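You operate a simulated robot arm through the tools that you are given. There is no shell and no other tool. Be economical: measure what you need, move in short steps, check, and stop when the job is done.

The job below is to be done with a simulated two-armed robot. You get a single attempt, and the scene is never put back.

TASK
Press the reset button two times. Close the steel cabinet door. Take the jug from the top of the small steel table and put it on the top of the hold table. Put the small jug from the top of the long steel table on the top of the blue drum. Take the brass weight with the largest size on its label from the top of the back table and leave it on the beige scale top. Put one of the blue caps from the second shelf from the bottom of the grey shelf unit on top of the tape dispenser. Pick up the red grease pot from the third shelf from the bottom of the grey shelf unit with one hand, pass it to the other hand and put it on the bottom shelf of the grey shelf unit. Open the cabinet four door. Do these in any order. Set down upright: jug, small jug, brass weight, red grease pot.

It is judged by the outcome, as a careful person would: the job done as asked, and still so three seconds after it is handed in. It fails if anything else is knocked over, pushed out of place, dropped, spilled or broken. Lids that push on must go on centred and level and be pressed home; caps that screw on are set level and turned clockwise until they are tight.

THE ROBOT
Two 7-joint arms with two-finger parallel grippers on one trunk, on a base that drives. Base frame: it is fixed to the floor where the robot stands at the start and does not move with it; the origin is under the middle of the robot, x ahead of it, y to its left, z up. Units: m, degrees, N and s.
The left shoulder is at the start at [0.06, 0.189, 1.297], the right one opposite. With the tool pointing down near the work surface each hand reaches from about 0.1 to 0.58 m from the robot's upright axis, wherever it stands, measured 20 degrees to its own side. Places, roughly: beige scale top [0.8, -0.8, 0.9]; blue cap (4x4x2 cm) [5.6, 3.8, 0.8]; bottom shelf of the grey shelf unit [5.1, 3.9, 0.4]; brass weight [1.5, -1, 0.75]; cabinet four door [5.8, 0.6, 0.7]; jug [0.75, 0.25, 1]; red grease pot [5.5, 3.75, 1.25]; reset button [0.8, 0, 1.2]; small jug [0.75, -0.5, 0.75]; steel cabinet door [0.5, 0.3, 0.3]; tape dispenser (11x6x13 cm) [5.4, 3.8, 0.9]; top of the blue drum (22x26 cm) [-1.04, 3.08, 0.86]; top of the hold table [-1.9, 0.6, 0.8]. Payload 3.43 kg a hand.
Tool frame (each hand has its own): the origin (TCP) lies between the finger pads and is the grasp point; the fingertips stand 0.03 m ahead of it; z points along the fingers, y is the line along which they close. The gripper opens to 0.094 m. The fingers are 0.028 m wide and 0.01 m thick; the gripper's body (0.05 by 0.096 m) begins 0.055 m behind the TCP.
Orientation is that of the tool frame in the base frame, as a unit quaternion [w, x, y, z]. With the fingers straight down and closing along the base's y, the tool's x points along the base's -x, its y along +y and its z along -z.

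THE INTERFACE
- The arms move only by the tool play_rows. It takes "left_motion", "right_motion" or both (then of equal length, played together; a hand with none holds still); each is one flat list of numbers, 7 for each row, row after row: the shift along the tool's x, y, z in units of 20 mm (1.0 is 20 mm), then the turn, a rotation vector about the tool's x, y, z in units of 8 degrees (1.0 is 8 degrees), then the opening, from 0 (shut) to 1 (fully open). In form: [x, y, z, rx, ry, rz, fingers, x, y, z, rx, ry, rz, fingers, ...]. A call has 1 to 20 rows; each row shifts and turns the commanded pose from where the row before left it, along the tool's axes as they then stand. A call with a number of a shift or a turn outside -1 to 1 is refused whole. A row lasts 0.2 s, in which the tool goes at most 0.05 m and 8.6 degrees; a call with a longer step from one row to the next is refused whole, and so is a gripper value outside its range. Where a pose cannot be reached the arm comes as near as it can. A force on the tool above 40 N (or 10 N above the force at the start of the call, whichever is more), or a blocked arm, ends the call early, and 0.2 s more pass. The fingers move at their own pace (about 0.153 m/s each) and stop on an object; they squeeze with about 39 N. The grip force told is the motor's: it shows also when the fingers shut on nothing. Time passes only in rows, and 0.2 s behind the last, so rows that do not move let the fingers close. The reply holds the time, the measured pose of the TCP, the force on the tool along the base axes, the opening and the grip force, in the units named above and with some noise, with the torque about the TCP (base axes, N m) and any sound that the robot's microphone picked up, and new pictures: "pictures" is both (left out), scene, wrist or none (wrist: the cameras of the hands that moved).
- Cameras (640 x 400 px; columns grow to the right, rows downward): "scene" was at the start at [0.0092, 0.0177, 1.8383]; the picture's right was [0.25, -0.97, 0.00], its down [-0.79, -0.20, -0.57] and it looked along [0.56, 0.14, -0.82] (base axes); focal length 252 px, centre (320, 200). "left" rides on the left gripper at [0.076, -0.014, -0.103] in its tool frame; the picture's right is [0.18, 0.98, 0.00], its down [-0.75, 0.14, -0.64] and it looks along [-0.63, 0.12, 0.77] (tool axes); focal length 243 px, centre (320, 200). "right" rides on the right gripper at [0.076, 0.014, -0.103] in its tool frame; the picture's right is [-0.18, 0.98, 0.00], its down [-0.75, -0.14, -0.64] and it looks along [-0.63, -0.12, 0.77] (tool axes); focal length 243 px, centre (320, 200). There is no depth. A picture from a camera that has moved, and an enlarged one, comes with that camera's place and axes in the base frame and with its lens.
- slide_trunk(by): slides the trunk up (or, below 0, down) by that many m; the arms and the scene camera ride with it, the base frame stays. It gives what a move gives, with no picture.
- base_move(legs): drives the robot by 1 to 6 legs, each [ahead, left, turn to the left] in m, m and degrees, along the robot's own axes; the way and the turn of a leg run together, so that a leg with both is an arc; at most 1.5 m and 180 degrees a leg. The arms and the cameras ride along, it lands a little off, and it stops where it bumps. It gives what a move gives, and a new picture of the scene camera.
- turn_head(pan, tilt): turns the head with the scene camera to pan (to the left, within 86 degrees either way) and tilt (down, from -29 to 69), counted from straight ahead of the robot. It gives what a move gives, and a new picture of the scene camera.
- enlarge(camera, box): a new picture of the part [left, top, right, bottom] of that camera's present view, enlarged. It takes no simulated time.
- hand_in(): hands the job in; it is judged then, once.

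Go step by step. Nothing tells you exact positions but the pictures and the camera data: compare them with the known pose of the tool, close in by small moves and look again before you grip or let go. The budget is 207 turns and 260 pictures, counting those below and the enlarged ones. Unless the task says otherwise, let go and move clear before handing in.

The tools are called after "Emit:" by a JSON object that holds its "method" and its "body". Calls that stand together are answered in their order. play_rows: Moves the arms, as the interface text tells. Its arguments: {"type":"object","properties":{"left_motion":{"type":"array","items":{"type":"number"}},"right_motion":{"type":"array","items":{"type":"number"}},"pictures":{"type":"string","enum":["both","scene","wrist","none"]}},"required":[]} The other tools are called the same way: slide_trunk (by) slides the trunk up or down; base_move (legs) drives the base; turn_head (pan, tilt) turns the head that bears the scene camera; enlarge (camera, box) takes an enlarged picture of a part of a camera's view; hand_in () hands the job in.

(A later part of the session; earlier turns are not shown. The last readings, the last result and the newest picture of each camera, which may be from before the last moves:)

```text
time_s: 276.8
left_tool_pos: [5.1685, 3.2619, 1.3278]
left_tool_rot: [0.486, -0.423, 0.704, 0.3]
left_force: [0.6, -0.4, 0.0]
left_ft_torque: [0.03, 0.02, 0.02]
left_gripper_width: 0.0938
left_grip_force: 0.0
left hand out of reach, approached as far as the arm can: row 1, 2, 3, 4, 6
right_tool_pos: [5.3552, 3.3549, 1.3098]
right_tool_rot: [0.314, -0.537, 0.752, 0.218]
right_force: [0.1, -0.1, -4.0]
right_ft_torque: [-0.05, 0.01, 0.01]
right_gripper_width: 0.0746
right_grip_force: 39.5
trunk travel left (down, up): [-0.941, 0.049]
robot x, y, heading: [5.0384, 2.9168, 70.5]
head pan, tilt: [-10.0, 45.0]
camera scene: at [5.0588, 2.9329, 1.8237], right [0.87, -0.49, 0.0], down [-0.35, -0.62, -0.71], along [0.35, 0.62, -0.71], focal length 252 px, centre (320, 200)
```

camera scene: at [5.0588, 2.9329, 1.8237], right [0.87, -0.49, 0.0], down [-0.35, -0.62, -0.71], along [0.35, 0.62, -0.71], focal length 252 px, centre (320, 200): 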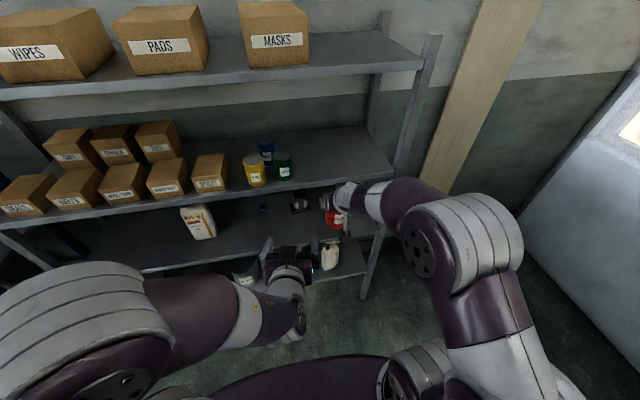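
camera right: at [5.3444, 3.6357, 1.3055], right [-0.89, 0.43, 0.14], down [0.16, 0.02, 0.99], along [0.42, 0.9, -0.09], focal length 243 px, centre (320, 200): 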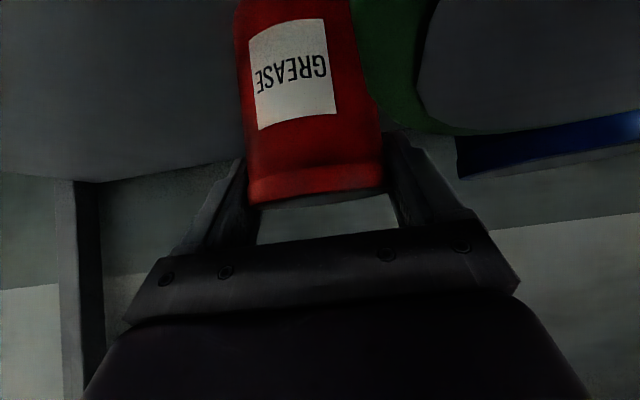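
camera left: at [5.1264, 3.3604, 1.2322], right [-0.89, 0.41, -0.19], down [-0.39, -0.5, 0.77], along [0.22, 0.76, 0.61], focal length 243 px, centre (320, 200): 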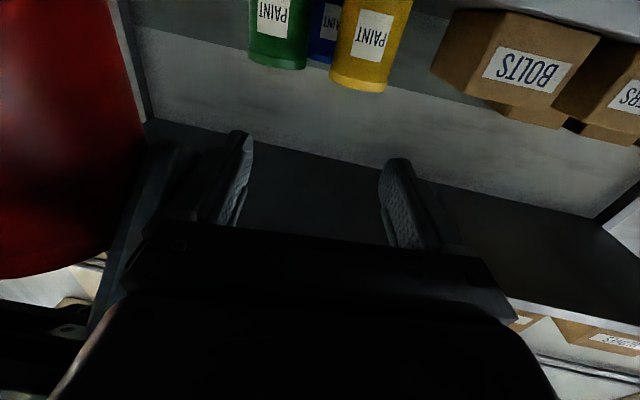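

The left hand now sits centred, pointing ahead at 70° pitch. I lower it 9 cm, and meanwhile yaw the right hand 40° left while carrying the pot towards the middle.

Emit:
{"method": "play_rows", "body": {"left_motion": [0.75, 0, 0.28, 0, 0, 0, 1, 0.75, 0, 0.28, 0, 0, 0, 1, 0.75, 0, 0.28, 0, 0, 0, 1, 0.75, 0, 0.28, 0, 0, 0, 1, 0.75, 0, 0.28, 0, 0, 0, 1, 0.75, 0, 0.28, 0, 0, 0, 1], "right_motion": [0, 0, 0, -0.59, 0, -0.59, 0.3, 0, 0, 0, -0.59, 0, -0.59, 0.3, 0, 0, 0, -0.59, 0, -0.59, 0.3, 0, 0, 0, -0.59, 0, -0.59, 0.3, 0, 0, 0, -0.59, 0, -0.59, 0.3, 0, 0, 0, -0.59, 0, -0.59, 0.3], "pictures": "scene"}}

```text
time_s: 278.2
left_tool_pos: [5.1805, 3.2997, 1.2582]
left_tool_rot: [0.486, -0.423, 0.703, 0.301]
left_force: [0.4, 0.6, 0.4]
left_ft_torque: [-0.02, 0.01, -0.01]
left_gripper_width: 0.094
left_grip_force: 0.0
left hand out of reach, approached as far as the arm can: row 1, 2, 3, 4, 5, 6
right_tool_pos: [5.3563, 3.3558, 1.3099]
right_tool_rot: [-0.218, 0.762, -0.524, -0.312]
right_force: [-0.1, 0.9, -4.5]
right_ft_torque: [0.02, 0.02, -0.01]
right_gripper_width: 0.0747
right_grip_force: 39.1
trunk travel left (down, up): [-0.941, 0.049]
robot x, y, heading: [5.0386, 2.916, 70.9]
head pan, tilt: [-10.0, 45.0]
camera scene: at [5.0602, 2.9328, 1.8237], right [0.87, -0.49, 0.0], down [-0.35, -0.62, -0.71], along [0.35, 0.62, -0.71], focal length 252 px, centre (320, 200)
```

scene: 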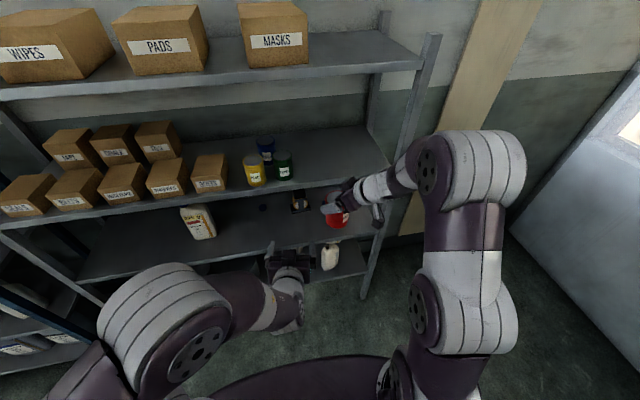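

Right yaw succeeded. I carry the pot to (5.235, 3.406), straight ahead of the left fingers.

Emit:
{"method": "play_rows", "body": {"right_motion": [-0.533, 0.795, 0.525, 0, 0, 0, 0.3, -0.533, 0.795, 0.525, 0, 0, 0, 0.3, -0.533, 0.795, 0.525, 0, 0, 0, 0.3, -0.533, 0.795, 0.525, 0, 0, 0, 0.3, -0.533, 0.795, 0.525, 0, 0, 0, 0.3, -0.533, 0.795, 0.525, 0, 0, 0, 0.3], "pictures": "none"}}

Emit:
{"method": "enlarge", "body": {"camera": "left", "box": [0, 0, 640, 400]}}

Emit:
{"method": "enlarge", "body": {"camera": "scene", "box": [200, 150, 420, 310]}}

```text
time_s: 279.6
left_tool_pos: [5.1805, 3.3, 1.2586]
left_tool_rot: [0.486, -0.423, 0.703, 0.3]
left_force: [0.8, -0.4, 0.2]
left_ft_torque: [0.01, 0.03, -0.02]
left_gripper_width: 0.0942
left_grip_force: 0.1
right_tool_pos: [5.2325, 3.4053, 1.3107]
right_tool_rot: [-0.219, 0.762, -0.524, -0.311]
right_force: [-1.1, 0.0, -4.2]
right_ft_torque: [0.01, 0.0, 0.0]
right_gripper_width: 0.0744
right_grip_force: 39.0
trunk travel left (down, up): [-0.941, 0.049]
robot x, y, heading: [5.0402, 2.9179, 70.8]
head pan, tilt: [-10.0, 45.0]
```

```text
1.00 times, centred on (320, 200) of left (not enlarged: the box is as wide or as high as the picture)
camera zoom: at [5.1351, 3.1857, 1.2224], right [-0.9, 0.4, -0.16], down [-0.27, -0.24, 0.93], along [0.33, 0.88, 0.33], focal length 243 px, centre (320, 200)
```

zoom: 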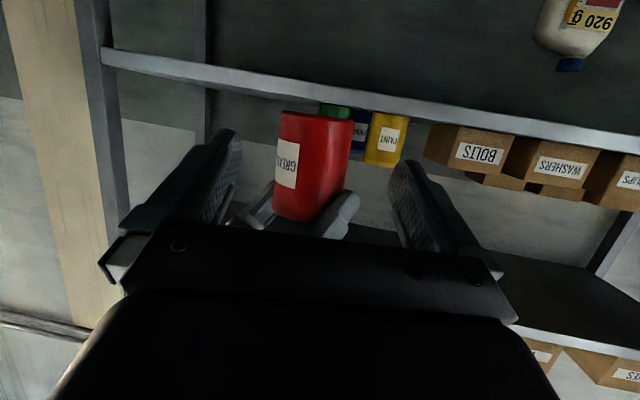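

```text
2.50 times, centred on (310, 230) of scene
camera zoom: at [5.058, 2.9328, 1.8237], right [0.87, -0.49, 0.0], down [-0.35, -0.62, -0.71], along [0.35, 0.62, -0.71], focal length 631 px, centre (345, 125)
```

zoom: 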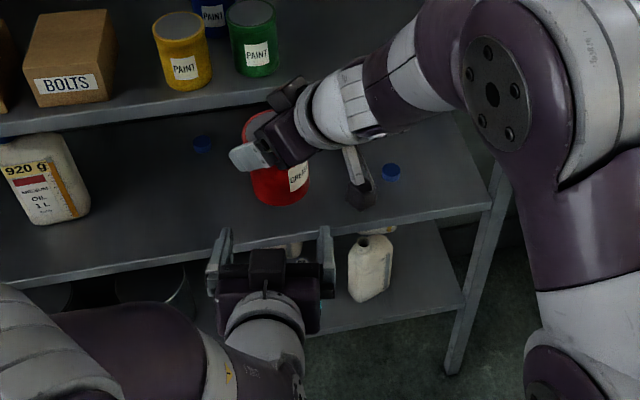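

The pot lies right in the left hand's line. I advance the left hand 11.7 cm at 1.248 m height.

Emit:
{"method": "play_rows", "body": {"left_motion": [-0.18, 0, 0.71, 0, 0, 0, 1, -0.18, 0, 0.71, 0, 0, 0, 1, -0.18, 0, 0.71, 0, 0, 0, 1, -0.18, 0, 0.71, 0, 0, 0, 1, -0.18, 0, 0.71, 0, 0, 0, 1, -0.18, 0, 0.71, 0, 0, 0, 1], "pictures": "wrist"}}

Emit:
{"method": "enlarge", "body": {"camera": "scene", "box": [240, 170, 360, 270]}}

```text
time_s: 281.0
left_tool_pos: [5.2215, 3.3786, 1.2496]
left_tool_rot: [0.488, -0.421, 0.703, 0.301]
left_force: [-0.3, -0.1, -0.2]
left_ft_torque: [-0.02, 0.01, 0.0]
left_gripper_width: 0.0939
left_grip_force: 0.1
right_tool_pos: [5.2346, 3.4051, 1.3104]
right_tool_rot: [-0.218, 0.763, -0.522, -0.312]
right_force: [-0.3, 0.5, -4.1]
right_ft_torque: [-0.02, -0.03, 0.02]
right_gripper_width: 0.0749
right_grip_force: 38.7
trunk travel left (down, up): [-0.941, 0.049]
robot x, y, heading: [5.0399, 2.916, 70.7]
head pan, tilt: [-10.0, 45.0]
camera left: at [5.1762, 3.2635, 1.2119], right [-0.9, 0.4, -0.16], down [-0.27, -0.25, 0.93], along [0.33, 0.88, 0.33], focal length 243 px, centre (320, 200)
```

left: 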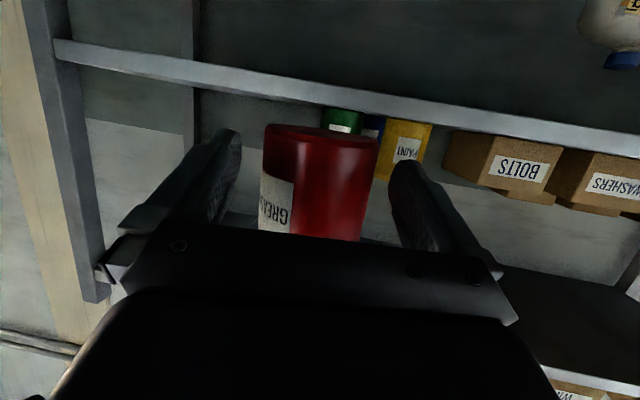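

```text
4.00 times, centred on (300, 220) of scene
camera zoom: at [5.0594, 2.933, 1.8237], right [0.87, -0.49, 0.0], down [-0.35, -0.62, -0.71], along [0.35, 0.62, -0.71], focal length 1010 px, centre (400, 120)
```

zoom: 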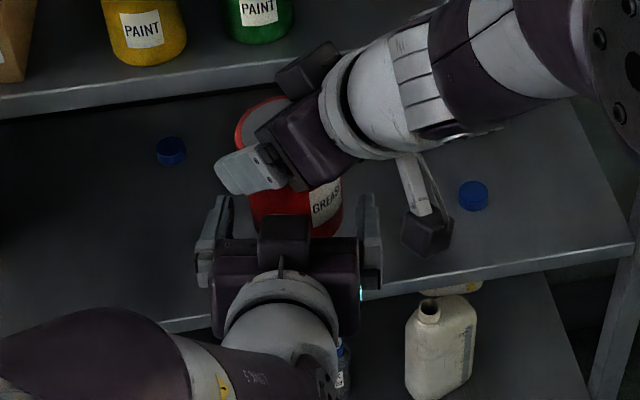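

Clear so far. The last 3 cm, then close the left hand.

Emit:
{"method": "play_rows", "body": {"left_motion": [-0.18, 0, 0.71, 0, 0, 0, 1, -0.1, 0, 0.6, 0, 0, 0, 1, 0, 0, 0, 0, 0, 0, 0.8, 0, 0, 0, 0, 0, 0, 0.6, 0, 0, 0, 0, 0, 0, 0.4, 0, 0, 0, 0, 0, 0, 0.3, 0, 0, 0, 0, 0, 0, 0.3], "pictures": "wrist"}}

```text
time_s: 282.6
left_tool_pos: [5.232, 3.4004, 1.2453]
left_tool_rot: [0.488, -0.423, 0.701, 0.303]
left_force: [-8.1, 1.1, -0.6]
left_ft_torque: [0.07, -0.18, 0.1]
left_gripper_width: 0.0745
left_grip_force: 39.2
right_tool_pos: [5.2351, 3.4046, 1.3116]
right_tool_rot: [-0.218, 0.762, -0.523, -0.313]
right_force: [7.9, -0.5, 0.4]
right_ft_torque: [-0.18, -0.28, -0.1]
right_gripper_width: 0.0745
right_grip_force: 38.9
trunk travel left (down, up): [-0.941, 0.049]
robot x, y, heading: [5.0392, 2.9166, 70.7]
head pan, tilt: [-10.0, 45.0]
camera left: at [5.1879, 3.2864, 1.2087], right [-0.9, 0.4, -0.16], down [-0.27, -0.25, 0.93], along [0.33, 0.88, 0.33], focal length 243 px, centre (320, 200)
```

left: 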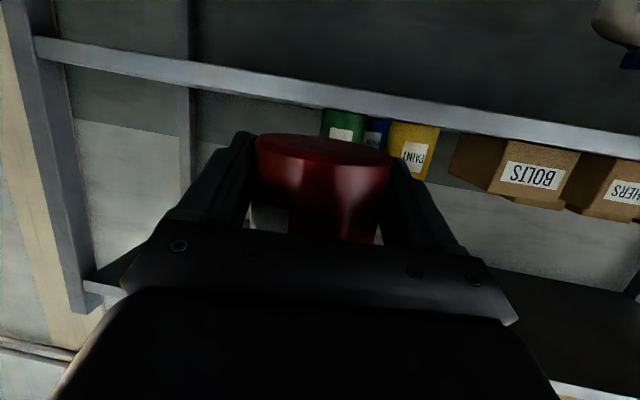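

Both hands hold it. Open the right hand and withdraw it backwards-up.

Emit:
{"method": "play_rows", "body": {"right_motion": [0, 0, 0, 0, 0, 0, 0.85, 0, 0, 0, 0, 0, 0, 0.9, 0, 0, 0, 0, 0, 0, 0.95, 0, 0, -0.6, 0, 0, 0, 0.95, 0, 0, -0.9, 0, 0, 0, 0.95, 0, 0, -0.9, 0, 0, 0, 0.95, 0, 0, -0.9, 0, 0, 0, 0.95, 0, 0, -0.9, 0, 0, 0, 0.95, 0, 0, -0.9, 0, 0, 0, 0.95], "pictures": "scene"}}

Emit:
{"method": "enlarge", "body": {"camera": "scene", "box": [220, 150, 400, 290]}}

```text
time_s: 284.6
left_tool_pos: [5.2333, 3.3998, 1.2456]
left_tool_rot: [0.488, -0.422, 0.702, 0.302]
left_force: [-0.2, 1.2, -0.1]
left_ft_torque: [-0.04, 0.0, -0.01]
left_gripper_width: 0.0744
left_grip_force: 38.5
right_tool_pos: [5.2598, 3.3368, 1.3833]
right_tool_rot: [-0.219, 0.762, -0.524, -0.312]
right_force: [-0.2, -0.1, 0.1]
right_ft_torque: [-0.01, -0.03, -0.04]
right_gripper_width: 0.0891
right_grip_force: 0.0
trunk travel left (down, up): [-0.941, 0.049]
robot x, y, heading: [5.0391, 2.9181, 70.7]
head pan, tilt: [-10.0, 45.0]
camera scene: at [5.059, 2.9313, 1.8237], right [0.87, -0.49, 0.0], down [-0.35, -0.62, -0.71], along [0.35, 0.62, -0.71], focal length 252 px, centre (320, 200)
```

scene: 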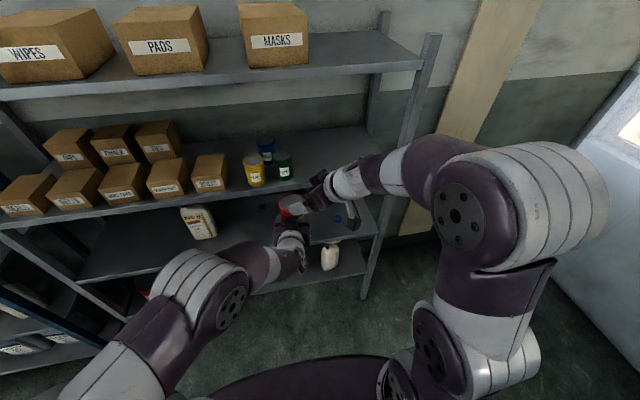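

```text
2.86 times, centred on (310, 220) of scene
camera zoom: at [5.059, 2.9313, 1.8237], right [0.87, -0.49, 0.0], down [-0.35, -0.62, -0.71], along [0.35, 0.62, -0.71], focal length 721 px, centre (349, 143)
```

zoom: 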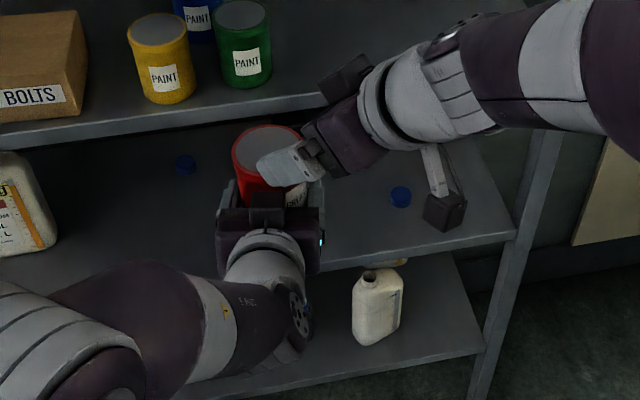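

The pot is passed to the left hand. I move the right hand clear and back to a neutral yaw, then lower the trunk to view the bottom shelf.

Emit:
{"method": "play_rows", "body": {"right_motion": [0, -0.7, -0.7, 0, 0, 0, 0.95, 0, -0.8, -0.5, 0, 0, 0, 0.95, 0, -0.8, 0, 0.5, 0, 0.5, 0.95, 0, -0.8, 0, 0.59, 0, 0.59, 0.95, 0, -0.8, 0, 0.59, 0, 0.59, 0.95, 0, -0.8, 0, 0.59, 0, 0.59, 0.95, 0, -0.8, 0, 0.59, 0, 0.59, 0.95, 0, -0.8, 0, 0.59, 0, 0.59, 0.95, 0, -0.5, -0.5, 0, 0, 0, 0.95], "pictures": "none"}}

Emit:
{"method": "slide_trunk", "body": {"by": -0.4}}

Emit:
{"method": "turn_head", "body": {"pan": 0, "tilt": 45}}

```text
time_s: 286.6
left_tool_pos: [5.2334, 3.4006, 1.2456]
left_tool_rot: [0.489, -0.421, 0.702, 0.302]
left_force: [0.3, 0.0, -0.1]
left_ft_torque: [0.01, 0.0, 0.02]
left_gripper_width: 0.0745
left_grip_force: 38.9
right_tool_pos: [5.3959, 3.3312, 1.4079]
right_tool_rot: [0.312, -0.543, 0.746, 0.225]
right_force: [0.5, 0.3, -0.1]
right_ft_torque: [-0.02, -0.02, -0.01]
right_gripper_width: 0.0892
right_grip_force: 0.1
right hand out of reach, approached as far as the arm can: row 8
trunk travel left (down, up): [-0.941, 0.049]
robot x, y, heading: [5.0394, 2.9202, 70.7]
head pan, tilt: [-10.0, 45.0]
```

```text
time_s: 290.5
left_tool_pos: [5.233, 3.3996, 0.8456]
left_tool_rot: [0.488, -0.422, 0.701, 0.303]
left_force: [-0.4, -0.5, 0.0]
left_ft_torque: [0.0, 0.06, 0.01]
left_gripper_width: 0.0743
left_grip_force: 39.1
right_tool_pos: [5.3939, 3.3307, 1.0085]
right_tool_rot: [0.312, -0.543, 0.747, 0.224]
right_force: [0.1, 0.7, 0.4]
right_ft_torque: [0.03, -0.02, -0.01]
right_gripper_width: 0.0892
right_grip_force: 0.2
trunk travel left (down, up): [-0.541, 0.449]
robot x, y, heading: [5.0399, 2.9173, 70.9]
head pan, tilt: [-10.0, 45.0]
```

```text
time_s: 291.2
left_tool_pos: [5.2329, 3.4009, 0.8461]
left_tool_rot: [0.487, -0.422, 0.702, 0.302]
left_force: [1.0, -0.1, -0.5]
left_ft_torque: [-0.02, 0.03, -0.03]
left_gripper_width: 0.0745
left_grip_force: 39.2
right_tool_pos: [5.3933, 3.3315, 1.009]
right_tool_rot: [0.311, -0.544, 0.746, 0.225]
right_force: [0.2, 0.2, 0.1]
right_ft_torque: [0.04, 0.0, -0.01]
right_gripper_width: 0.0894
right_grip_force: 0.0
trunk travel left (down, up): [-0.541, 0.449]
robot x, y, heading: [5.0414, 2.917, 70.7]
head pan, tilt: [0.0, 45.0]
camera scene: at [5.0461, 2.9381, 1.4237], right [0.94, -0.33, 0.0], down [-0.23, -0.67, -0.71], along [0.23, 0.67, -0.71], focal length 252 px, centre (320, 200)
```

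scene: 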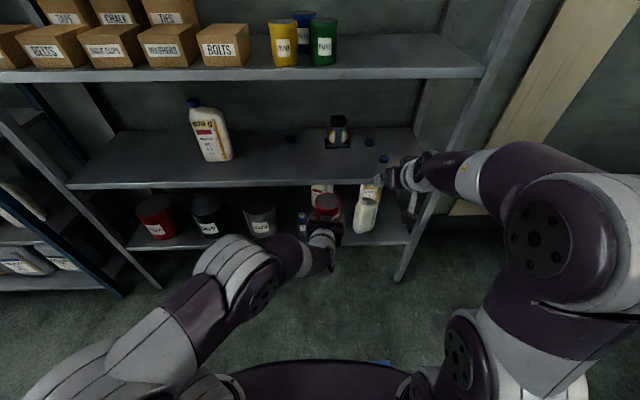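

Emit:
{"method": "slide_trunk", "body": {"by": -0.25}}

Emit:
{"method": "turn_head", "body": {"pan": 10, "tilt": 35}}

Emit:
{"method": "enlarge", "body": {"camera": "scene", "box": [160, 120, 480, 320]}}

```text
time_s: 293.8
left_tool_pos: [5.2333, 3.4006, 0.5963]
left_tool_rot: [0.488, -0.421, 0.702, 0.302]
left_force: [0.3, -0.3, -0.4]
left_ft_torque: [0.02, 0.0, -0.02]
left_gripper_width: 0.0746
left_grip_force: 38.8
right_tool_pos: [5.3946, 3.331, 0.759]
right_tool_rot: [0.312, -0.544, 0.746, 0.225]
right_force: [-0.2, 0.5, 0.1]
right_ft_torque: [-0.01, 0.02, 0.01]
right_gripper_width: 0.0895
right_grip_force: 0.1
trunk travel left (down, up): [-0.291, 0.699]
robot x, y, heading: [5.0384, 2.9208, 70.5]
head pan, tilt: [0.0, 45.0]
```

```text
time_s: 294.5
left_tool_pos: [5.2329, 3.3997, 0.5948]
left_tool_rot: [0.488, -0.421, 0.703, 0.301]
left_force: [-0.2, -0.4, -0.4]
left_ft_torque: [-0.01, -0.02, 0.0]
left_gripper_width: 0.0744
left_grip_force: 38.6
right_tool_pos: [5.3943, 3.3312, 0.7584]
right_tool_rot: [0.312, -0.543, 0.746, 0.225]
right_force: [0.4, 0.0, -0.1]
right_ft_torque: [-0.03, 0.0, -0.03]
right_gripper_width: 0.089
right_grip_force: 0.0
trunk travel left (down, up): [-0.291, 0.699]
robot x, y, heading: [5.0354, 2.9156, 70.9]
head pan, tilt: [10.0, 35.0]
camera scene: at [5.0334, 2.9481, 1.1885], right [0.99, -0.16, 0.0], down [-0.09, -0.57, -0.82], along [0.13, 0.81, -0.57], focal length 252 px, centre (320, 200)
```

scene: 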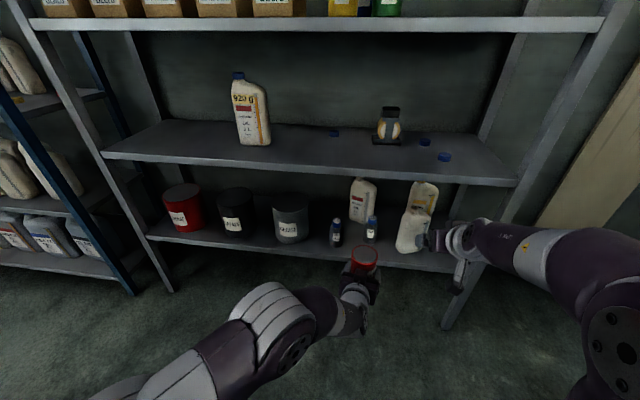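

```text
2.00 times, centred on (320, 220) of scene
camera zoom: at [5.0334, 2.9481, 1.1885], right [0.99, -0.16, 0.0], down [-0.09, -0.57, -0.82], along [0.13, 0.81, -0.57], focal length 505 px, centre (320, 160)
```

zoom: 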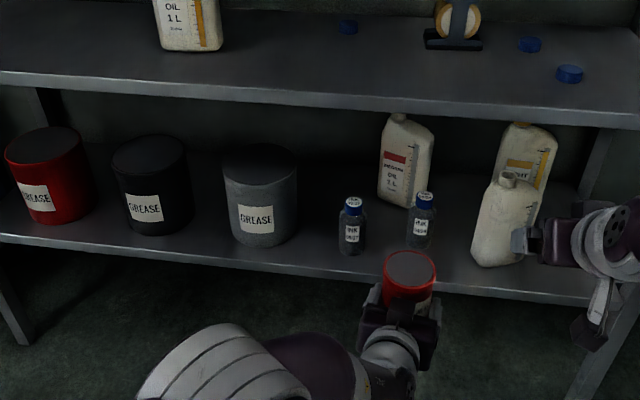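

The bottom shelf is crowded: pails, ink bottles, jerry bottles. I move the right hand out of view to see its right end.

Emit:
{"method": "play_rows", "body": {"right_motion": [0.6, -0.6, -0.6, 0, 0, 0, 0.95, 0.6, -0.6, -0.6, 0, 0, 0, 0.95, 0.6, -0.6, -0.6, 0, 0, 0, 0.95, 0.6, -0.6, -0.6, 0, 0, 0, 0.95, 0, -0.6, -0.6, 0, 0, 0, 0.95, 0, -0.6, -0.6, 0, 0, 0, 0.95], "pictures": "none"}}

Emit:
{"method": "turn_head", "body": {"pan": -10, "tilt": 35}}

Emit:
{"method": "enlarge", "body": {"camera": "scene", "box": [180, 160, 440, 330]}}

```text
time_s: 295.9
left_tool_pos: [5.2327, 3.4, 0.5964]
left_tool_rot: [0.488, -0.421, 0.702, 0.302]
left_force: [-1.5, -0.2, 0.6]
left_ft_torque: [-0.01, 0.01, 0.0]
left_gripper_width: 0.0745
left_grip_force: 38.5
right_tool_pos: [5.4374, 3.2284, 0.7742]
right_tool_rot: [0.312, -0.545, 0.745, 0.225]
right_force: [-0.4, 0.9, 0.2]
right_ft_torque: [0.0, 0.01, -0.01]
right_gripper_width: 0.0892
right_grip_force: 0.1
trunk travel left (down, up): [-0.291, 0.699]
robot x, y, heading: [5.0399, 2.9162, 70.7]
head pan, tilt: [10.0, 35.0]
```

```text
time_s: 296.7
left_tool_pos: [5.2323, 3.4012, 0.5948]
left_tool_rot: [0.488, -0.422, 0.702, 0.302]
left_force: [-0.2, 0.5, 0.2]
left_ft_torque: [-0.03, 0.04, 0.01]
left_gripper_width: 0.0744
left_grip_force: 38.8
right_tool_pos: [5.4361, 3.2281, 0.7756]
right_tool_rot: [0.312, -0.543, 0.746, 0.225]
right_force: [-0.3, -0.3, 1.0]
right_ft_torque: [0.0, 0.01, 0.01]
right_gripper_width: 0.0894
right_grip_force: 0.0
trunk travel left (down, up): [-0.291, 0.699]
robot x, y, heading: [5.0398, 2.9192, 70.8]
head pan, tilt: [-10.0, 35.0]
camera scene: at [5.0622, 2.938, 1.1885], right [0.87, -0.49, 0.0], down [-0.28, -0.5, -0.82], along [0.4, 0.71, -0.57], focal length 252 px, centre (320, 200)
```

scene: 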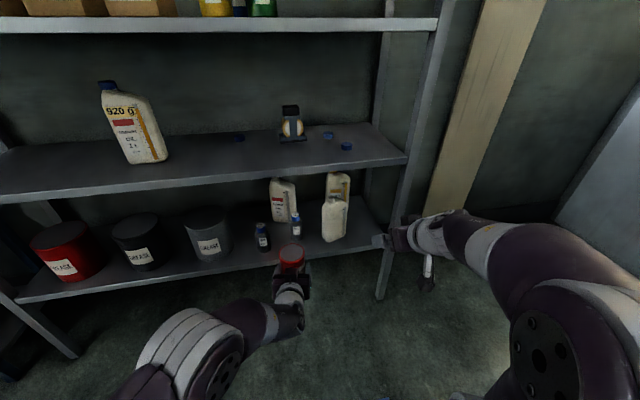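

```text
2.35 times, centred on (310, 245) of scene
camera zoom: at [5.0622, 2.938, 1.1885], right [0.87, -0.49, 0.0], down [-0.28, -0.5, -0.82], along [0.4, 0.71, -0.57], focal length 594 px, centre (344, 94)
```

zoom: 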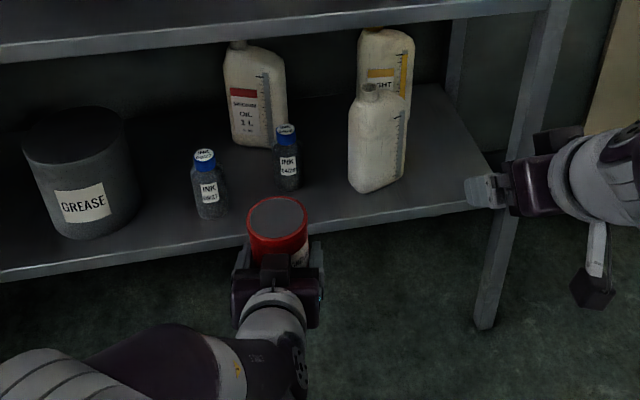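

There's a free space at the shelf's right end between the jerry bottle and the post, about 15 cm wide, centred near (5.64, 3.58). I move in front of it.

Emit:
{"method": "base_move", "body": {"legs": [[0.08, 0, 0], [0, -0.322, 0]]}}

Emit:
{"method": "slide_trunk", "body": {"by": -0.09}}

Emit:
{"method": "turn_head", "body": {"pan": 5, "tilt": 35}}

Emit:
{"method": "enlarge", "body": {"camera": "left", "box": [0, 0, 640, 400]}}

```text
time_s: 299.5
left_tool_pos: [5.5634, 3.369, 0.5963]
left_tool_rot: [0.488, -0.421, 0.702, 0.302]
left_force: [-0.5, -0.1, -0.1]
left_ft_torque: [-0.03, -0.01, -0.03]
left_gripper_width: 0.0741
left_grip_force: 39.0
right_tool_pos: [5.7658, 3.1959, 0.7738]
right_tool_rot: [0.312, -0.543, 0.747, 0.224]
right_force: [0.3, 0.2, 0.1]
right_ft_torque: [0.0, 0.01, 0.02]
right_gripper_width: 0.0892
right_grip_force: 0.0
trunk travel left (down, up): [-0.291, 0.699]
robot x, y, heading: [5.3642, 2.887, 70.5]
head pan, tilt: [-10.0, 35.0]
camera scene: at [5.3911, 2.907, 1.1885], right [0.87, -0.49, 0.0], down [-0.28, -0.5, -0.82], along [0.4, 0.71, -0.57], focal length 252 px, centre (320, 200)
```

scene: 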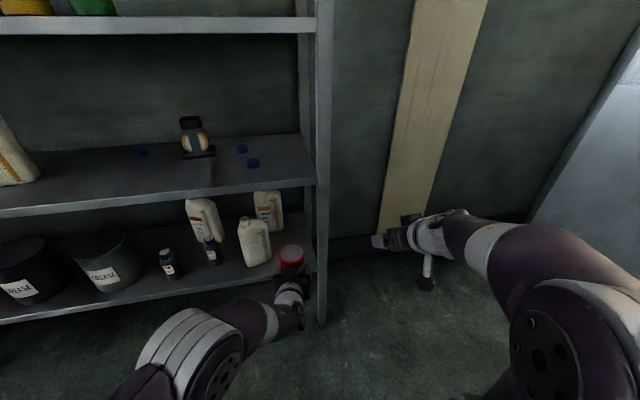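

```text
time_s: 300.8
left_tool_pos: [5.5631, 3.3694, 0.5067]
left_tool_rot: [0.488, -0.421, 0.702, 0.302]
left_force: [-0.2, 0.2, -0.6]
left_ft_torque: [0.0, 0.0, 0.0]
left_gripper_width: 0.0746
left_grip_force: 38.6
right_tool_pos: [5.766, 3.1964, 0.6847]
right_tool_rot: [0.311, -0.544, 0.746, 0.225]
right_force: [0.1, 0.6, 0.0]
right_ft_torque: [0.01, 0.01, -0.01]
right_gripper_width: 0.0894
right_grip_force: 0.2
trunk travel left (down, up): [-0.201, 0.789]
robot x, y, heading: [5.3705, 2.8891, 70.3]
head pan, tilt: [-10.0, 35.0]
```

```text
time_s: 301.5
left_tool_pos: [5.5627, 3.3695, 0.5053]
left_tool_rot: [0.488, -0.421, 0.702, 0.302]
left_force: [-0.3, 0.2, 0.1]
left_ft_torque: [0.01, 0.02, 0.01]
left_gripper_width: 0.0741
left_grip_force: 39.2
right_tool_pos: [5.7666, 3.1958, 0.685]
right_tool_rot: [0.312, -0.543, 0.747, 0.224]
right_force: [-0.8, 0.2, 1.2]
right_ft_torque: [-0.03, 0.01, 0.03]
right_gripper_width: 0.0895
right_grip_force: 0.0
trunk travel left (down, up): [-0.201, 0.789]
robot x, y, heading: [5.3672, 2.8852, 70.3]
head pan, tilt: [5.0, 35.0]
camera scene: at [5.3695, 2.9157, 1.0985], right [0.97, -0.25, 0.0], down [-0.14, -0.56, -0.82], along [0.2, 0.79, -0.57], focal length 252 px, centre (320, 200)
```

scene: 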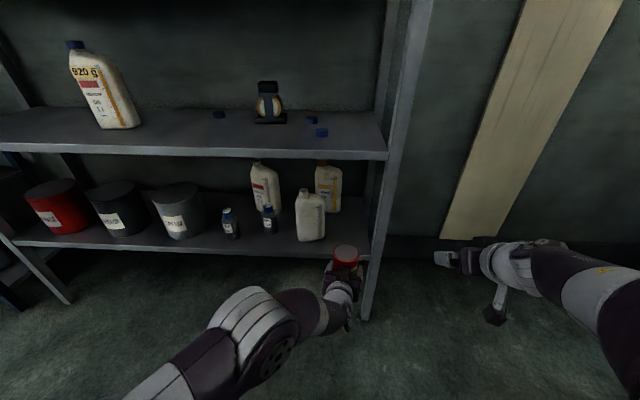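

```text
1.00 times, centred on (320, 200) of left (not enlarged: the box is as wide or as high as the picture)
camera zoom: at [5.5174, 3.2549, 0.4689], right [-0.9, 0.4, -0.16], down [-0.28, -0.25, 0.93], along [0.33, 0.88, 0.33], focal length 243 px, centre (320, 200)
```

zoom: 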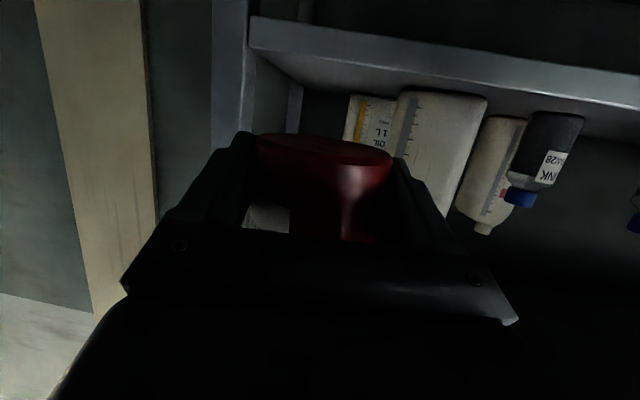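

Aligned within 6 mm of the gap's centre. I drive in 21 cm with the pot well above the shelf.

Emit:
{"method": "base_move", "body": {"legs": [[0.21, -0.006, 0]]}}

Emit:
{"method": "enlarge", "body": {"camera": "scene", "box": [240, 150, 440, 330]}}

Emit:
{"method": "enlarge", "body": {"camera": "left", "box": [0, 0, 640, 400]}}

```text
time_s: 303.2
left_tool_pos: [5.6387, 3.5662, 0.5062]
left_tool_rot: [0.489, -0.42, 0.703, 0.301]
left_force: [0.9, 0.3, -0.5]
left_ft_torque: [0.0, -0.01, 0.0]
left_gripper_width: 0.0743
left_grip_force: 38.8
right_tool_pos: [5.8431, 3.3926, 0.6845]
right_tool_rot: [0.312, -0.543, 0.747, 0.225]
right_force: [-0.5, -0.4, 0.0]
right_ft_torque: [0.0, 0.01, 0.01]
right_gripper_width: 0.0893
right_grip_force: 0.0
trunk travel left (down, up): [-0.201, 0.789]
robot x, y, heading: [5.4434, 3.0841, 70.8]
head pan, tilt: [5.0, 35.0]
camera scene: at [5.4455, 3.1127, 1.0985], right [0.97, -0.25, 0.0], down [-0.14, -0.56, -0.82], along [0.21, 0.79, -0.57], focal length 252 px, centre (320, 200)
```

scene: 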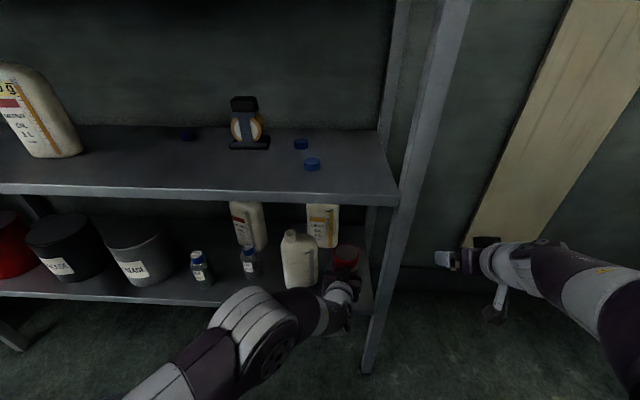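

```text
2.22 times, centred on (340, 240) of scene
camera zoom: at [5.4455, 3.1127, 1.0985], right [0.97, -0.25, 0.0], down [-0.14, -0.56, -0.82], along [0.21, 0.79, -0.57], focal length 561 px, centre (276, 111)
```

zoom: 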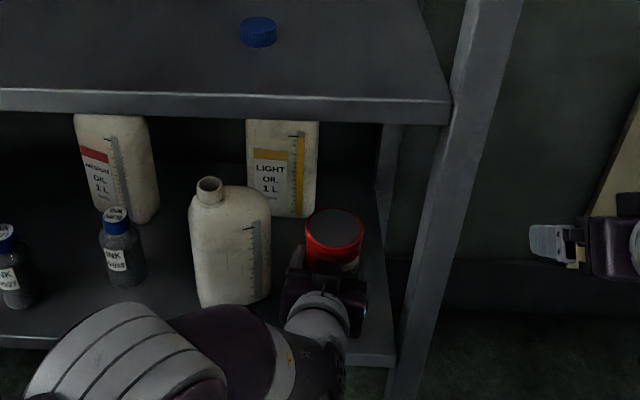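

```text
1.00 times, centred on (320, 200) of left (not enlarged: the box is as wide or as high as the picture)
camera zoom: at [5.5937, 3.4517, 0.4688], right [-0.9, 0.4, -0.16], down [-0.28, -0.25, 0.93], along [0.33, 0.88, 0.33], focal length 243 px, centre (320, 200)
```

zoom: 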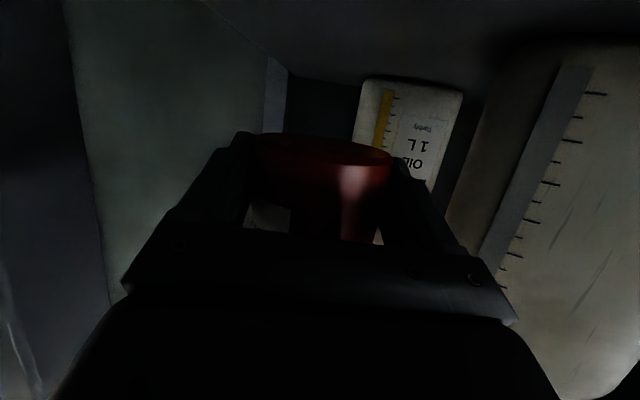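

Centred between jerry bottle and post. Lower with the trunk.

Emit:
{"method": "slide_trunk", "body": {"by": -0.05}}

Emit:
{"method": "slide_trunk", "body": {"by": -0.01}}

Emit:
{"method": "slide_trunk", "body": {"by": -0.005}}

```text
time_s: 304.1
left_tool_pos: [5.6393, 3.5654, 0.456]
left_tool_rot: [0.488, -0.42, 0.703, 0.301]
left_force: [0.9, -1.0, 0.6]
left_ft_torque: [0.02, -0.01, 0.0]
left_gripper_width: 0.0742
left_grip_force: 38.9
right_tool_pos: [5.8418, 3.3934, 0.6341]
right_tool_rot: [0.313, -0.543, 0.747, 0.225]
right_force: [0.4, 0.8, -0.3]
right_ft_torque: [0.02, 0.0, 0.04]
right_gripper_width: 0.0893
right_grip_force: 0.0
trunk travel left (down, up): [-0.151, 0.839]
robot x, y, heading: [5.4415, 3.0851, 70.6]
head pan, tilt: [5.0, 35.0]
```

```text
time_s: 304.7
left_tool_pos: [5.6387, 3.5656, 0.4464]
left_tool_rot: [0.489, -0.42, 0.702, 0.301]
left_force: [0.5, -0.7, -0.1]
left_ft_torque: [-0.02, 0.0, -0.01]
left_gripper_width: 0.074
left_grip_force: 39.0
right_tool_pos: [5.8426, 3.3925, 0.6245]
right_tool_rot: [0.312, -0.543, 0.747, 0.224]
right_force: [-0.4, 0.1, 0.5]
right_ft_torque: [-0.01, -0.01, -0.01]
right_gripper_width: 0.0896
right_grip_force: 0.0
trunk travel left (down, up): [-0.141, 0.849]
robot x, y, heading: [5.4431, 3.086, 70.3]
head pan, tilt: [5.0, 35.0]
```

```text
time_s: 305.2
left_tool_pos: [5.6402, 3.5665, 0.4434]
left_tool_rot: [0.491, -0.42, 0.7, 0.302]
left_force: [-1.4, 0.4, 8.8]
left_ft_torque: [0.01, -0.59, 0.01]
left_gripper_width: 0.0743
left_grip_force: 38.4
right_tool_pos: [5.8426, 3.3923, 0.6212]
right_tool_rot: [0.312, -0.543, 0.747, 0.225]
right_force: [-0.1, -0.4, -0.6]
right_ft_torque: [-0.03, 0.01, 0.02]
right_gripper_width: 0.0892
right_grip_force: 0.1
trunk travel left (down, up): [-0.136, 0.854]
robot x, y, heading: [5.4425, 3.0834, 70.3]
head pan, tilt: [5.0, 35.0]
```

Contact. A touch more, then release and look.

Emit:
{"method": "slide_trunk", "body": {"by": -0.002}}

Emit:
{"method": "enlarge", "body": {"camera": "scene", "box": [300, 200, 420, 310]}}

```text
time_s: 305.8
left_tool_pos: [5.6399, 3.566, 0.4434]
left_tool_rot: [0.492, -0.42, 0.7, 0.303]
left_force: [-3.2, -1.4, 25.2]
left_ft_torque: [0.09, -0.89, -0.1]
left_gripper_width: 0.0744
left_grip_force: 38.6
right_tool_pos: [5.841, 3.3921, 0.619]
right_tool_rot: [0.313, -0.542, 0.747, 0.225]
right_force: [0.1, 0.4, 0.0]
right_ft_torque: [-0.03, -0.01, 0.0]
right_gripper_width: 0.0896
right_grip_force: 0.1
trunk travel left (down, up): [-0.134, 0.856]
robot x, y, heading: [5.4445, 3.0838, 70.7]
head pan, tilt: [5.0, 35.0]
```

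```text
3.64 times, centred on (360, 255) of scene
camera zoom: at [5.4441, 3.1103, 1.0319], right [0.97, -0.25, 0.0], down [-0.14, -0.55, -0.82], along [0.21, 0.79, -0.57], focal length 918 px, centre (174, 0)
```

zoom: 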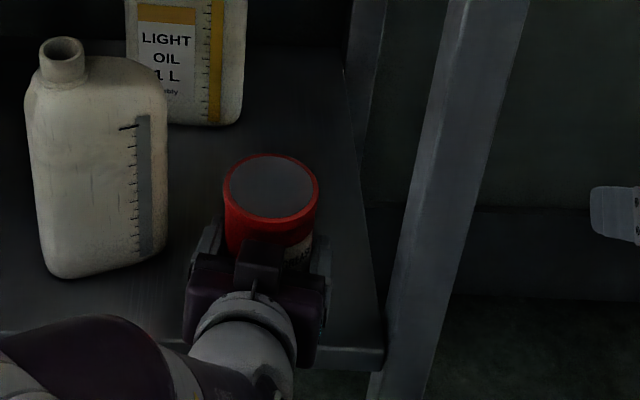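

It rests on the shelf. Ease 2 mm, open, and back straight out.

Emit:
{"method": "slide_trunk", "body": {"by": 0.002}}

Emit:
{"method": "play_rows", "body": {"left_motion": [0, 0, 0, 0, 0, 0, 0.85, 0, 0, 0, 0, 0, 0, 0.95, 0, 0, 0, 0, 0, 0, 0.95], "pictures": "none"}}

Emit:
{"method": "base_move", "body": {"legs": [[-0.22, 0, 0]]}}

Emit:
{"method": "enlarge", "body": {"camera": "scene", "box": [220, 120, 420, 290]}}

```text
time_s: 306.3
left_tool_pos: [5.6393, 3.5653, 0.4445]
left_tool_rot: [0.49, -0.421, 0.701, 0.302]
left_force: [5.0, 8.2, 23.2]
left_ft_torque: [0.27, -1.35, 0.55]
left_gripper_width: 0.0744
left_grip_force: 39.0
right_tool_pos: [5.8423, 3.3913, 0.6207]
right_tool_rot: [0.314, -0.542, 0.747, 0.225]
right_force: [-0.6, -0.2, 0.1]
right_ft_torque: [0.04, 0.0, 0.01]
right_gripper_width: 0.0894
right_grip_force: 0.1
trunk travel left (down, up): [-0.136, 0.854]
robot x, y, heading: [5.4428, 3.0861, 70.4]
head pan, tilt: [5.0, 35.0]
```

```text
time_s: 307.1
left_tool_pos: [5.638, 3.5668, 0.4436]
left_tool_rot: [0.491, -0.421, 0.7, 0.303]
left_force: [-10.8, 20.1, 26.2]
left_ft_torque: [0.54, -0.97, 1.09]
left_gripper_width: 0.0786
left_grip_force: 0.0
right_tool_pos: [5.8401, 3.3932, 0.6215]
right_tool_rot: [0.313, -0.543, 0.746, 0.225]
right_force: [-0.1, 0.1, 0.2]
right_ft_torque: [-0.02, -0.03, 0.0]
right_gripper_width: 0.0894
right_grip_force: 0.1
trunk travel left (down, up): [-0.136, 0.854]
robot x, y, heading: [5.442, 3.0842, 70.5]
head pan, tilt: [5.0, 35.0]
```

```text
time_s: 308.8
left_tool_pos: [5.5652, 3.3571, 0.4407]
left_tool_rot: [0.488, -0.421, 0.703, 0.302]
left_force: [-0.2, 0.1, -0.1]
left_ft_torque: [-0.01, -0.02, 0.0]
left_gripper_width: 0.0892
left_grip_force: 0.0
right_tool_pos: [5.768, 3.1851, 0.6194]
right_tool_rot: [0.312, -0.544, 0.746, 0.225]
right_force: [-0.4, -0.1, 0.1]
right_ft_torque: [-0.01, -0.01, -0.01]
right_gripper_width: 0.0892
right_grip_force: 0.0
trunk travel left (down, up): [-0.136, 0.854]
robot x, y, heading: [5.3703, 2.8746, 70.7]
head pan, tilt: [5.0, 35.0]
camera scene: at [5.3716, 2.9041, 1.0335], right [0.97, -0.25, 0.0], down [-0.14, -0.56, -0.82], along [0.2, 0.79, -0.57], focal length 252 px, centre (320, 200)
```

scene: 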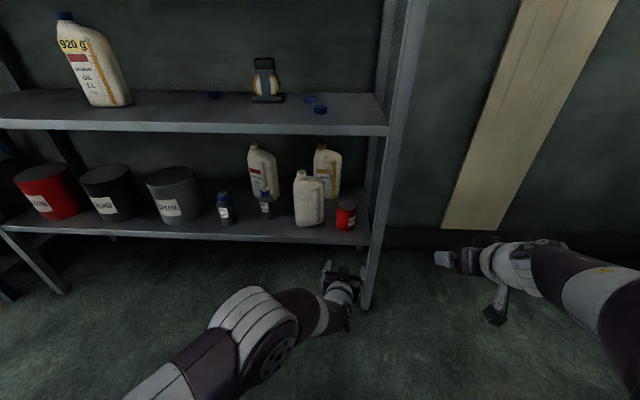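

```text
2.35 times, centred on (320, 205) of scene
camera zoom: at [5.3716, 2.9041, 1.0335], right [0.97, -0.25, 0.0], down [-0.14, -0.56, -0.82], along [0.2, 0.79, -0.57], focal length 594 px, centre (320, 188)
```

zoom: 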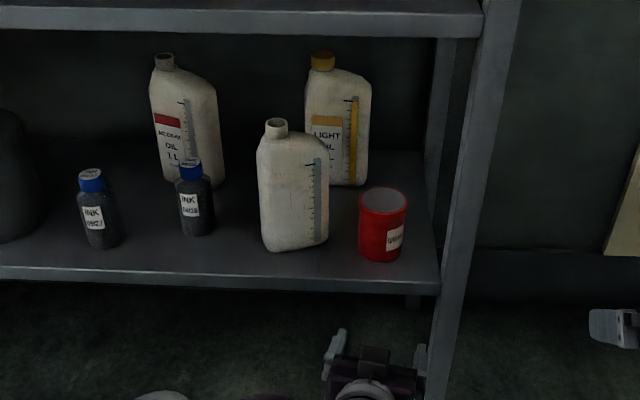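

The red grease pot stands on the bottom shelf, neighbours unmoved. Now the blue cap: I raise the trunk and inspect the second shelf.

Emit:
{"method": "slide_trunk", "body": {"by": 0.4}}

Emit:
{"method": "turn_head", "body": {"pan": 5, "tilt": 40}}

Emit:
{"method": "enlarge", "body": {"camera": "scene", "box": [180, 100, 380, 230]}}

```text
time_s: 312.6
left_tool_pos: [5.5647, 3.3573, 0.8403]
left_tool_rot: [0.488, -0.42, 0.703, 0.301]
left_force: [-0.7, -0.2, 0.3]
left_ft_torque: [-0.01, 0.04, 0.02]
left_gripper_width: 0.0892
left_grip_force: 0.2
right_tool_pos: [5.7678, 3.1849, 1.0195]
right_tool_rot: [0.311, -0.543, 0.747, 0.225]
right_force: [-0.1, -1.1, -0.3]
right_ft_torque: [0.0, 0.01, 0.06]
right_gripper_width: 0.0895
right_grip_force: 0.0
trunk travel left (down, up): [-0.536, 0.454]
robot x, y, heading: [5.3718, 2.878, 70.5]
head pan, tilt: [5.0, 35.0]
```

```text
time_s: 313.2
left_tool_pos: [5.5654, 3.3565, 0.8408]
left_tool_rot: [0.488, -0.42, 0.703, 0.301]
left_force: [-0.1, 0.8, -0.6]
left_ft_torque: [0.0, 0.0, 0.03]
left_gripper_width: 0.0892
left_grip_force: 0.1
right_tool_pos: [5.768, 3.186, 1.0202]
right_tool_rot: [0.312, -0.543, 0.747, 0.225]
right_force: [0.4, -0.7, 0.1]
right_ft_torque: [0.06, 0.02, -0.01]
right_gripper_width: 0.0893
right_grip_force: 0.0
trunk travel left (down, up): [-0.536, 0.454]
robot x, y, heading: [5.3707, 2.8742, 70.8]
head pan, tilt: [5.0, 40.0]
camera scene: at [5.3708, 2.9011, 1.426], right [0.97, -0.25, 0.0], down [-0.16, -0.62, -0.77], along [0.19, 0.74, -0.64], focal length 252 px, centre (320, 200)
```

scene: 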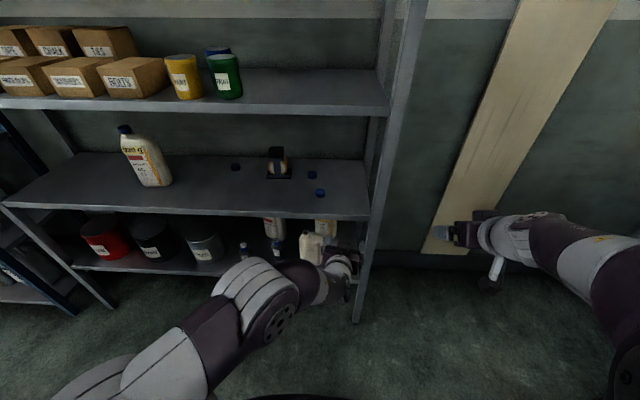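

```text
3.08 times, centred on (280, 165) of scene
camera zoom: at [5.3708, 2.9011, 1.426], right [0.97, -0.25, 0.0], down [-0.16, -0.62, -0.77], along [0.19, 0.74, -0.64], focal length 777 px, centre (443, 308)
```

zoom: 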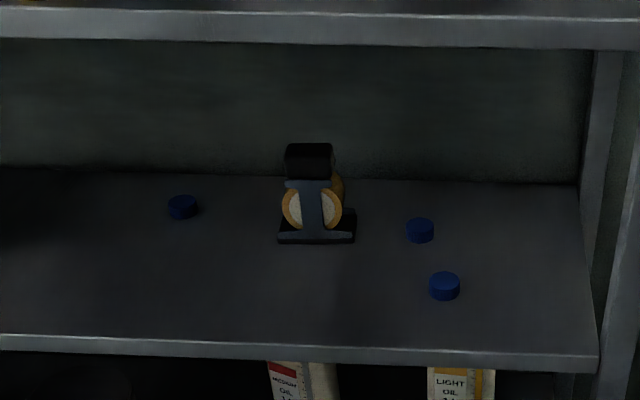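

Emit:
{"method": "enlarge", "body": {"camera": "scene", "box": [250, 135, 340, 205]}}

```text
5.71 times, centred on (295, 170) of scene
camera zoom: at [5.3708, 2.9011, 1.426], right [0.97, -0.25, 0.0], down [-0.16, -0.62, -0.77], along [0.19, 0.74, -0.64], focal length 1442 px, centre (463, 371)
```

zoom: 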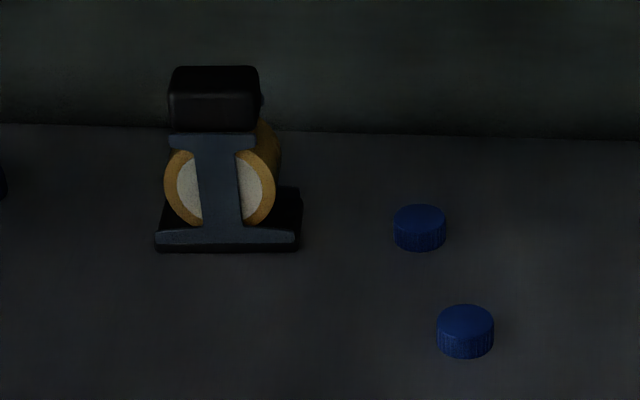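

Front cap at about (5.56, 3.64), shelf z ≈ 0.81; dispenser has a flat black top block (≈6.5×4.5 cm) at about (5.426, 3.82, 0.935). I retract the left hand and pitch the right to 60°, lower and centred.

Emit:
{"method": "play_rows", "body": {"left_motion": [0.3, 0.3, -0.82, 0, 0, 0, 0.5, 0.3, 0.3, -0.82, 0, 0, 0, 0.5, 0.3, 0.3, -0.82, 0, 0, 0, 0.5, 0.3, 0.3, -0.82, 0, 0, 0, 0.5, 0.3, 0.3, -0.82, 0, 0, 0, 0.5, 0.3, 0.3, -0.82, 0, 0, 0, 0.5, 0.3, 0.3, -0.82, 0, 0, 0, 0.5, 0.3, 0.3, -0.82, 0, 0, 0, 0.5], "right_motion": [0.43, 0.75, 0.36, 0, -0.24, 0, 0.7, 0.43, 0.75, 0.36, 0, -0.24, 0, 0.7, 0.43, 0.75, 0.36, 0, -0.24, 0, 0.7, 0.43, 0.75, 0.36, 0, -0.24, 0, 0.7, 0.43, 0.75, 0.36, 0, -0.24, 0, 0.7, 0.43, 0.75, 0.36, 0, -0.24, 0, 0.7, 0.43, 0.75, 0.36, 0, -0.24, 0, 0.7, 0.43, 0.75, 0.36, 0, -0.24, 0, 0.7], "pictures": "none"}}

Emit:
{"method": "base_move", "body": {"legs": [[0, 0.2, 0]]}}

Emit:
{"method": "enlarge", "body": {"camera": "right", "box": [0, 0, 640, 400]}}

```text
time_s: 315.1
left_tool_pos: [5.4874, 3.2839, 0.8473]
left_tool_rot: [0.486, -0.422, 0.704, 0.3]
left_force: [-0.2, 0.1, 0.3]
left_ft_torque: [-0.02, 0.01, -0.01]
left_gripper_width: 0.0468
left_grip_force: 0.1
left hand out of reach, approached as far as the arm can: row 6, 7, 8
right_tool_pos: [5.6551, 3.2245, 0.9311]
right_tool_rot: [0.409, -0.508, 0.699, 0.294]
right_force: [0.2, 0.5, -0.1]
right_ft_torque: [0.01, -0.01, 0.01]
right_gripper_width: 0.0657
right_grip_force: 0.0
trunk travel left (down, up): [-0.536, 0.454]
robot x, y, heading: [5.3708, 2.8753, 70.5]
head pan, tilt: [5.0, 40.0]
```

```text
time_s: 316.6
left_tool_pos: [5.2947, 3.3508, 0.8492]
left_tool_rot: [0.486, -0.423, 0.703, 0.301]
left_force: [1.1, 0.1, 0.2]
left_ft_torque: [-0.02, 0.04, -0.04]
left_gripper_width: 0.0471
left_grip_force: 0.0
right_tool_pos: [5.4659, 3.2936, 0.9305]
right_tool_rot: [0.409, -0.51, 0.697, 0.295]
right_force: [0.0, -0.2, -0.4]
right_ft_torque: [0.01, -0.02, -0.05]
right_gripper_width: 0.066
right_grip_force: 0.1
trunk travel left (down, up): [-0.536, 0.454]
robot x, y, heading: [5.1827, 2.943, 70.8]
head pan, tilt: [5.0, 40.0]
camera scene: at [5.1808, 2.9678, 1.426], right [0.97, -0.25, 0.0], down [-0.16, -0.62, -0.77], along [0.19, 0.74, -0.64], focal length 252 px, centre (320, 200)
```

scene: 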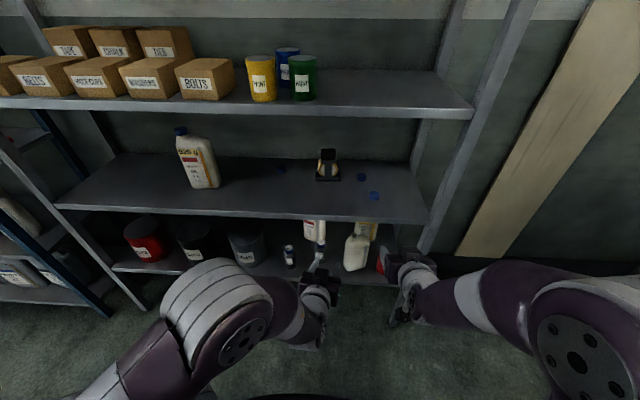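

```text
1.00 times, centred on (320, 200) of right (not enlarged: the box is as wide or as high as the picture)
camera zoom: at [5.4133, 3.1763, 0.914], right [-0.91, 0.39, 0.16], down [0.07, -0.22, 0.97], along [0.41, 0.9, 0.17], focal length 243 px, centre (320, 200)
```

zoom: 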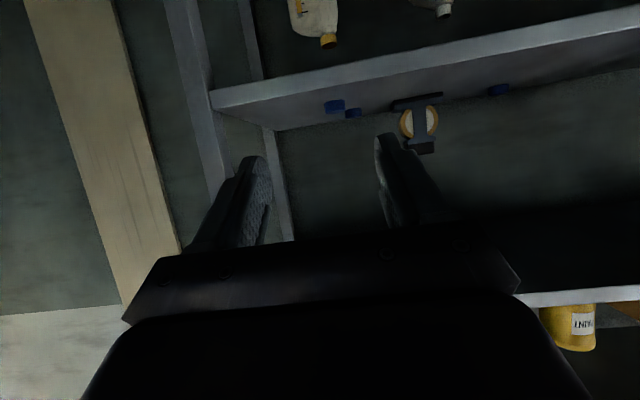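

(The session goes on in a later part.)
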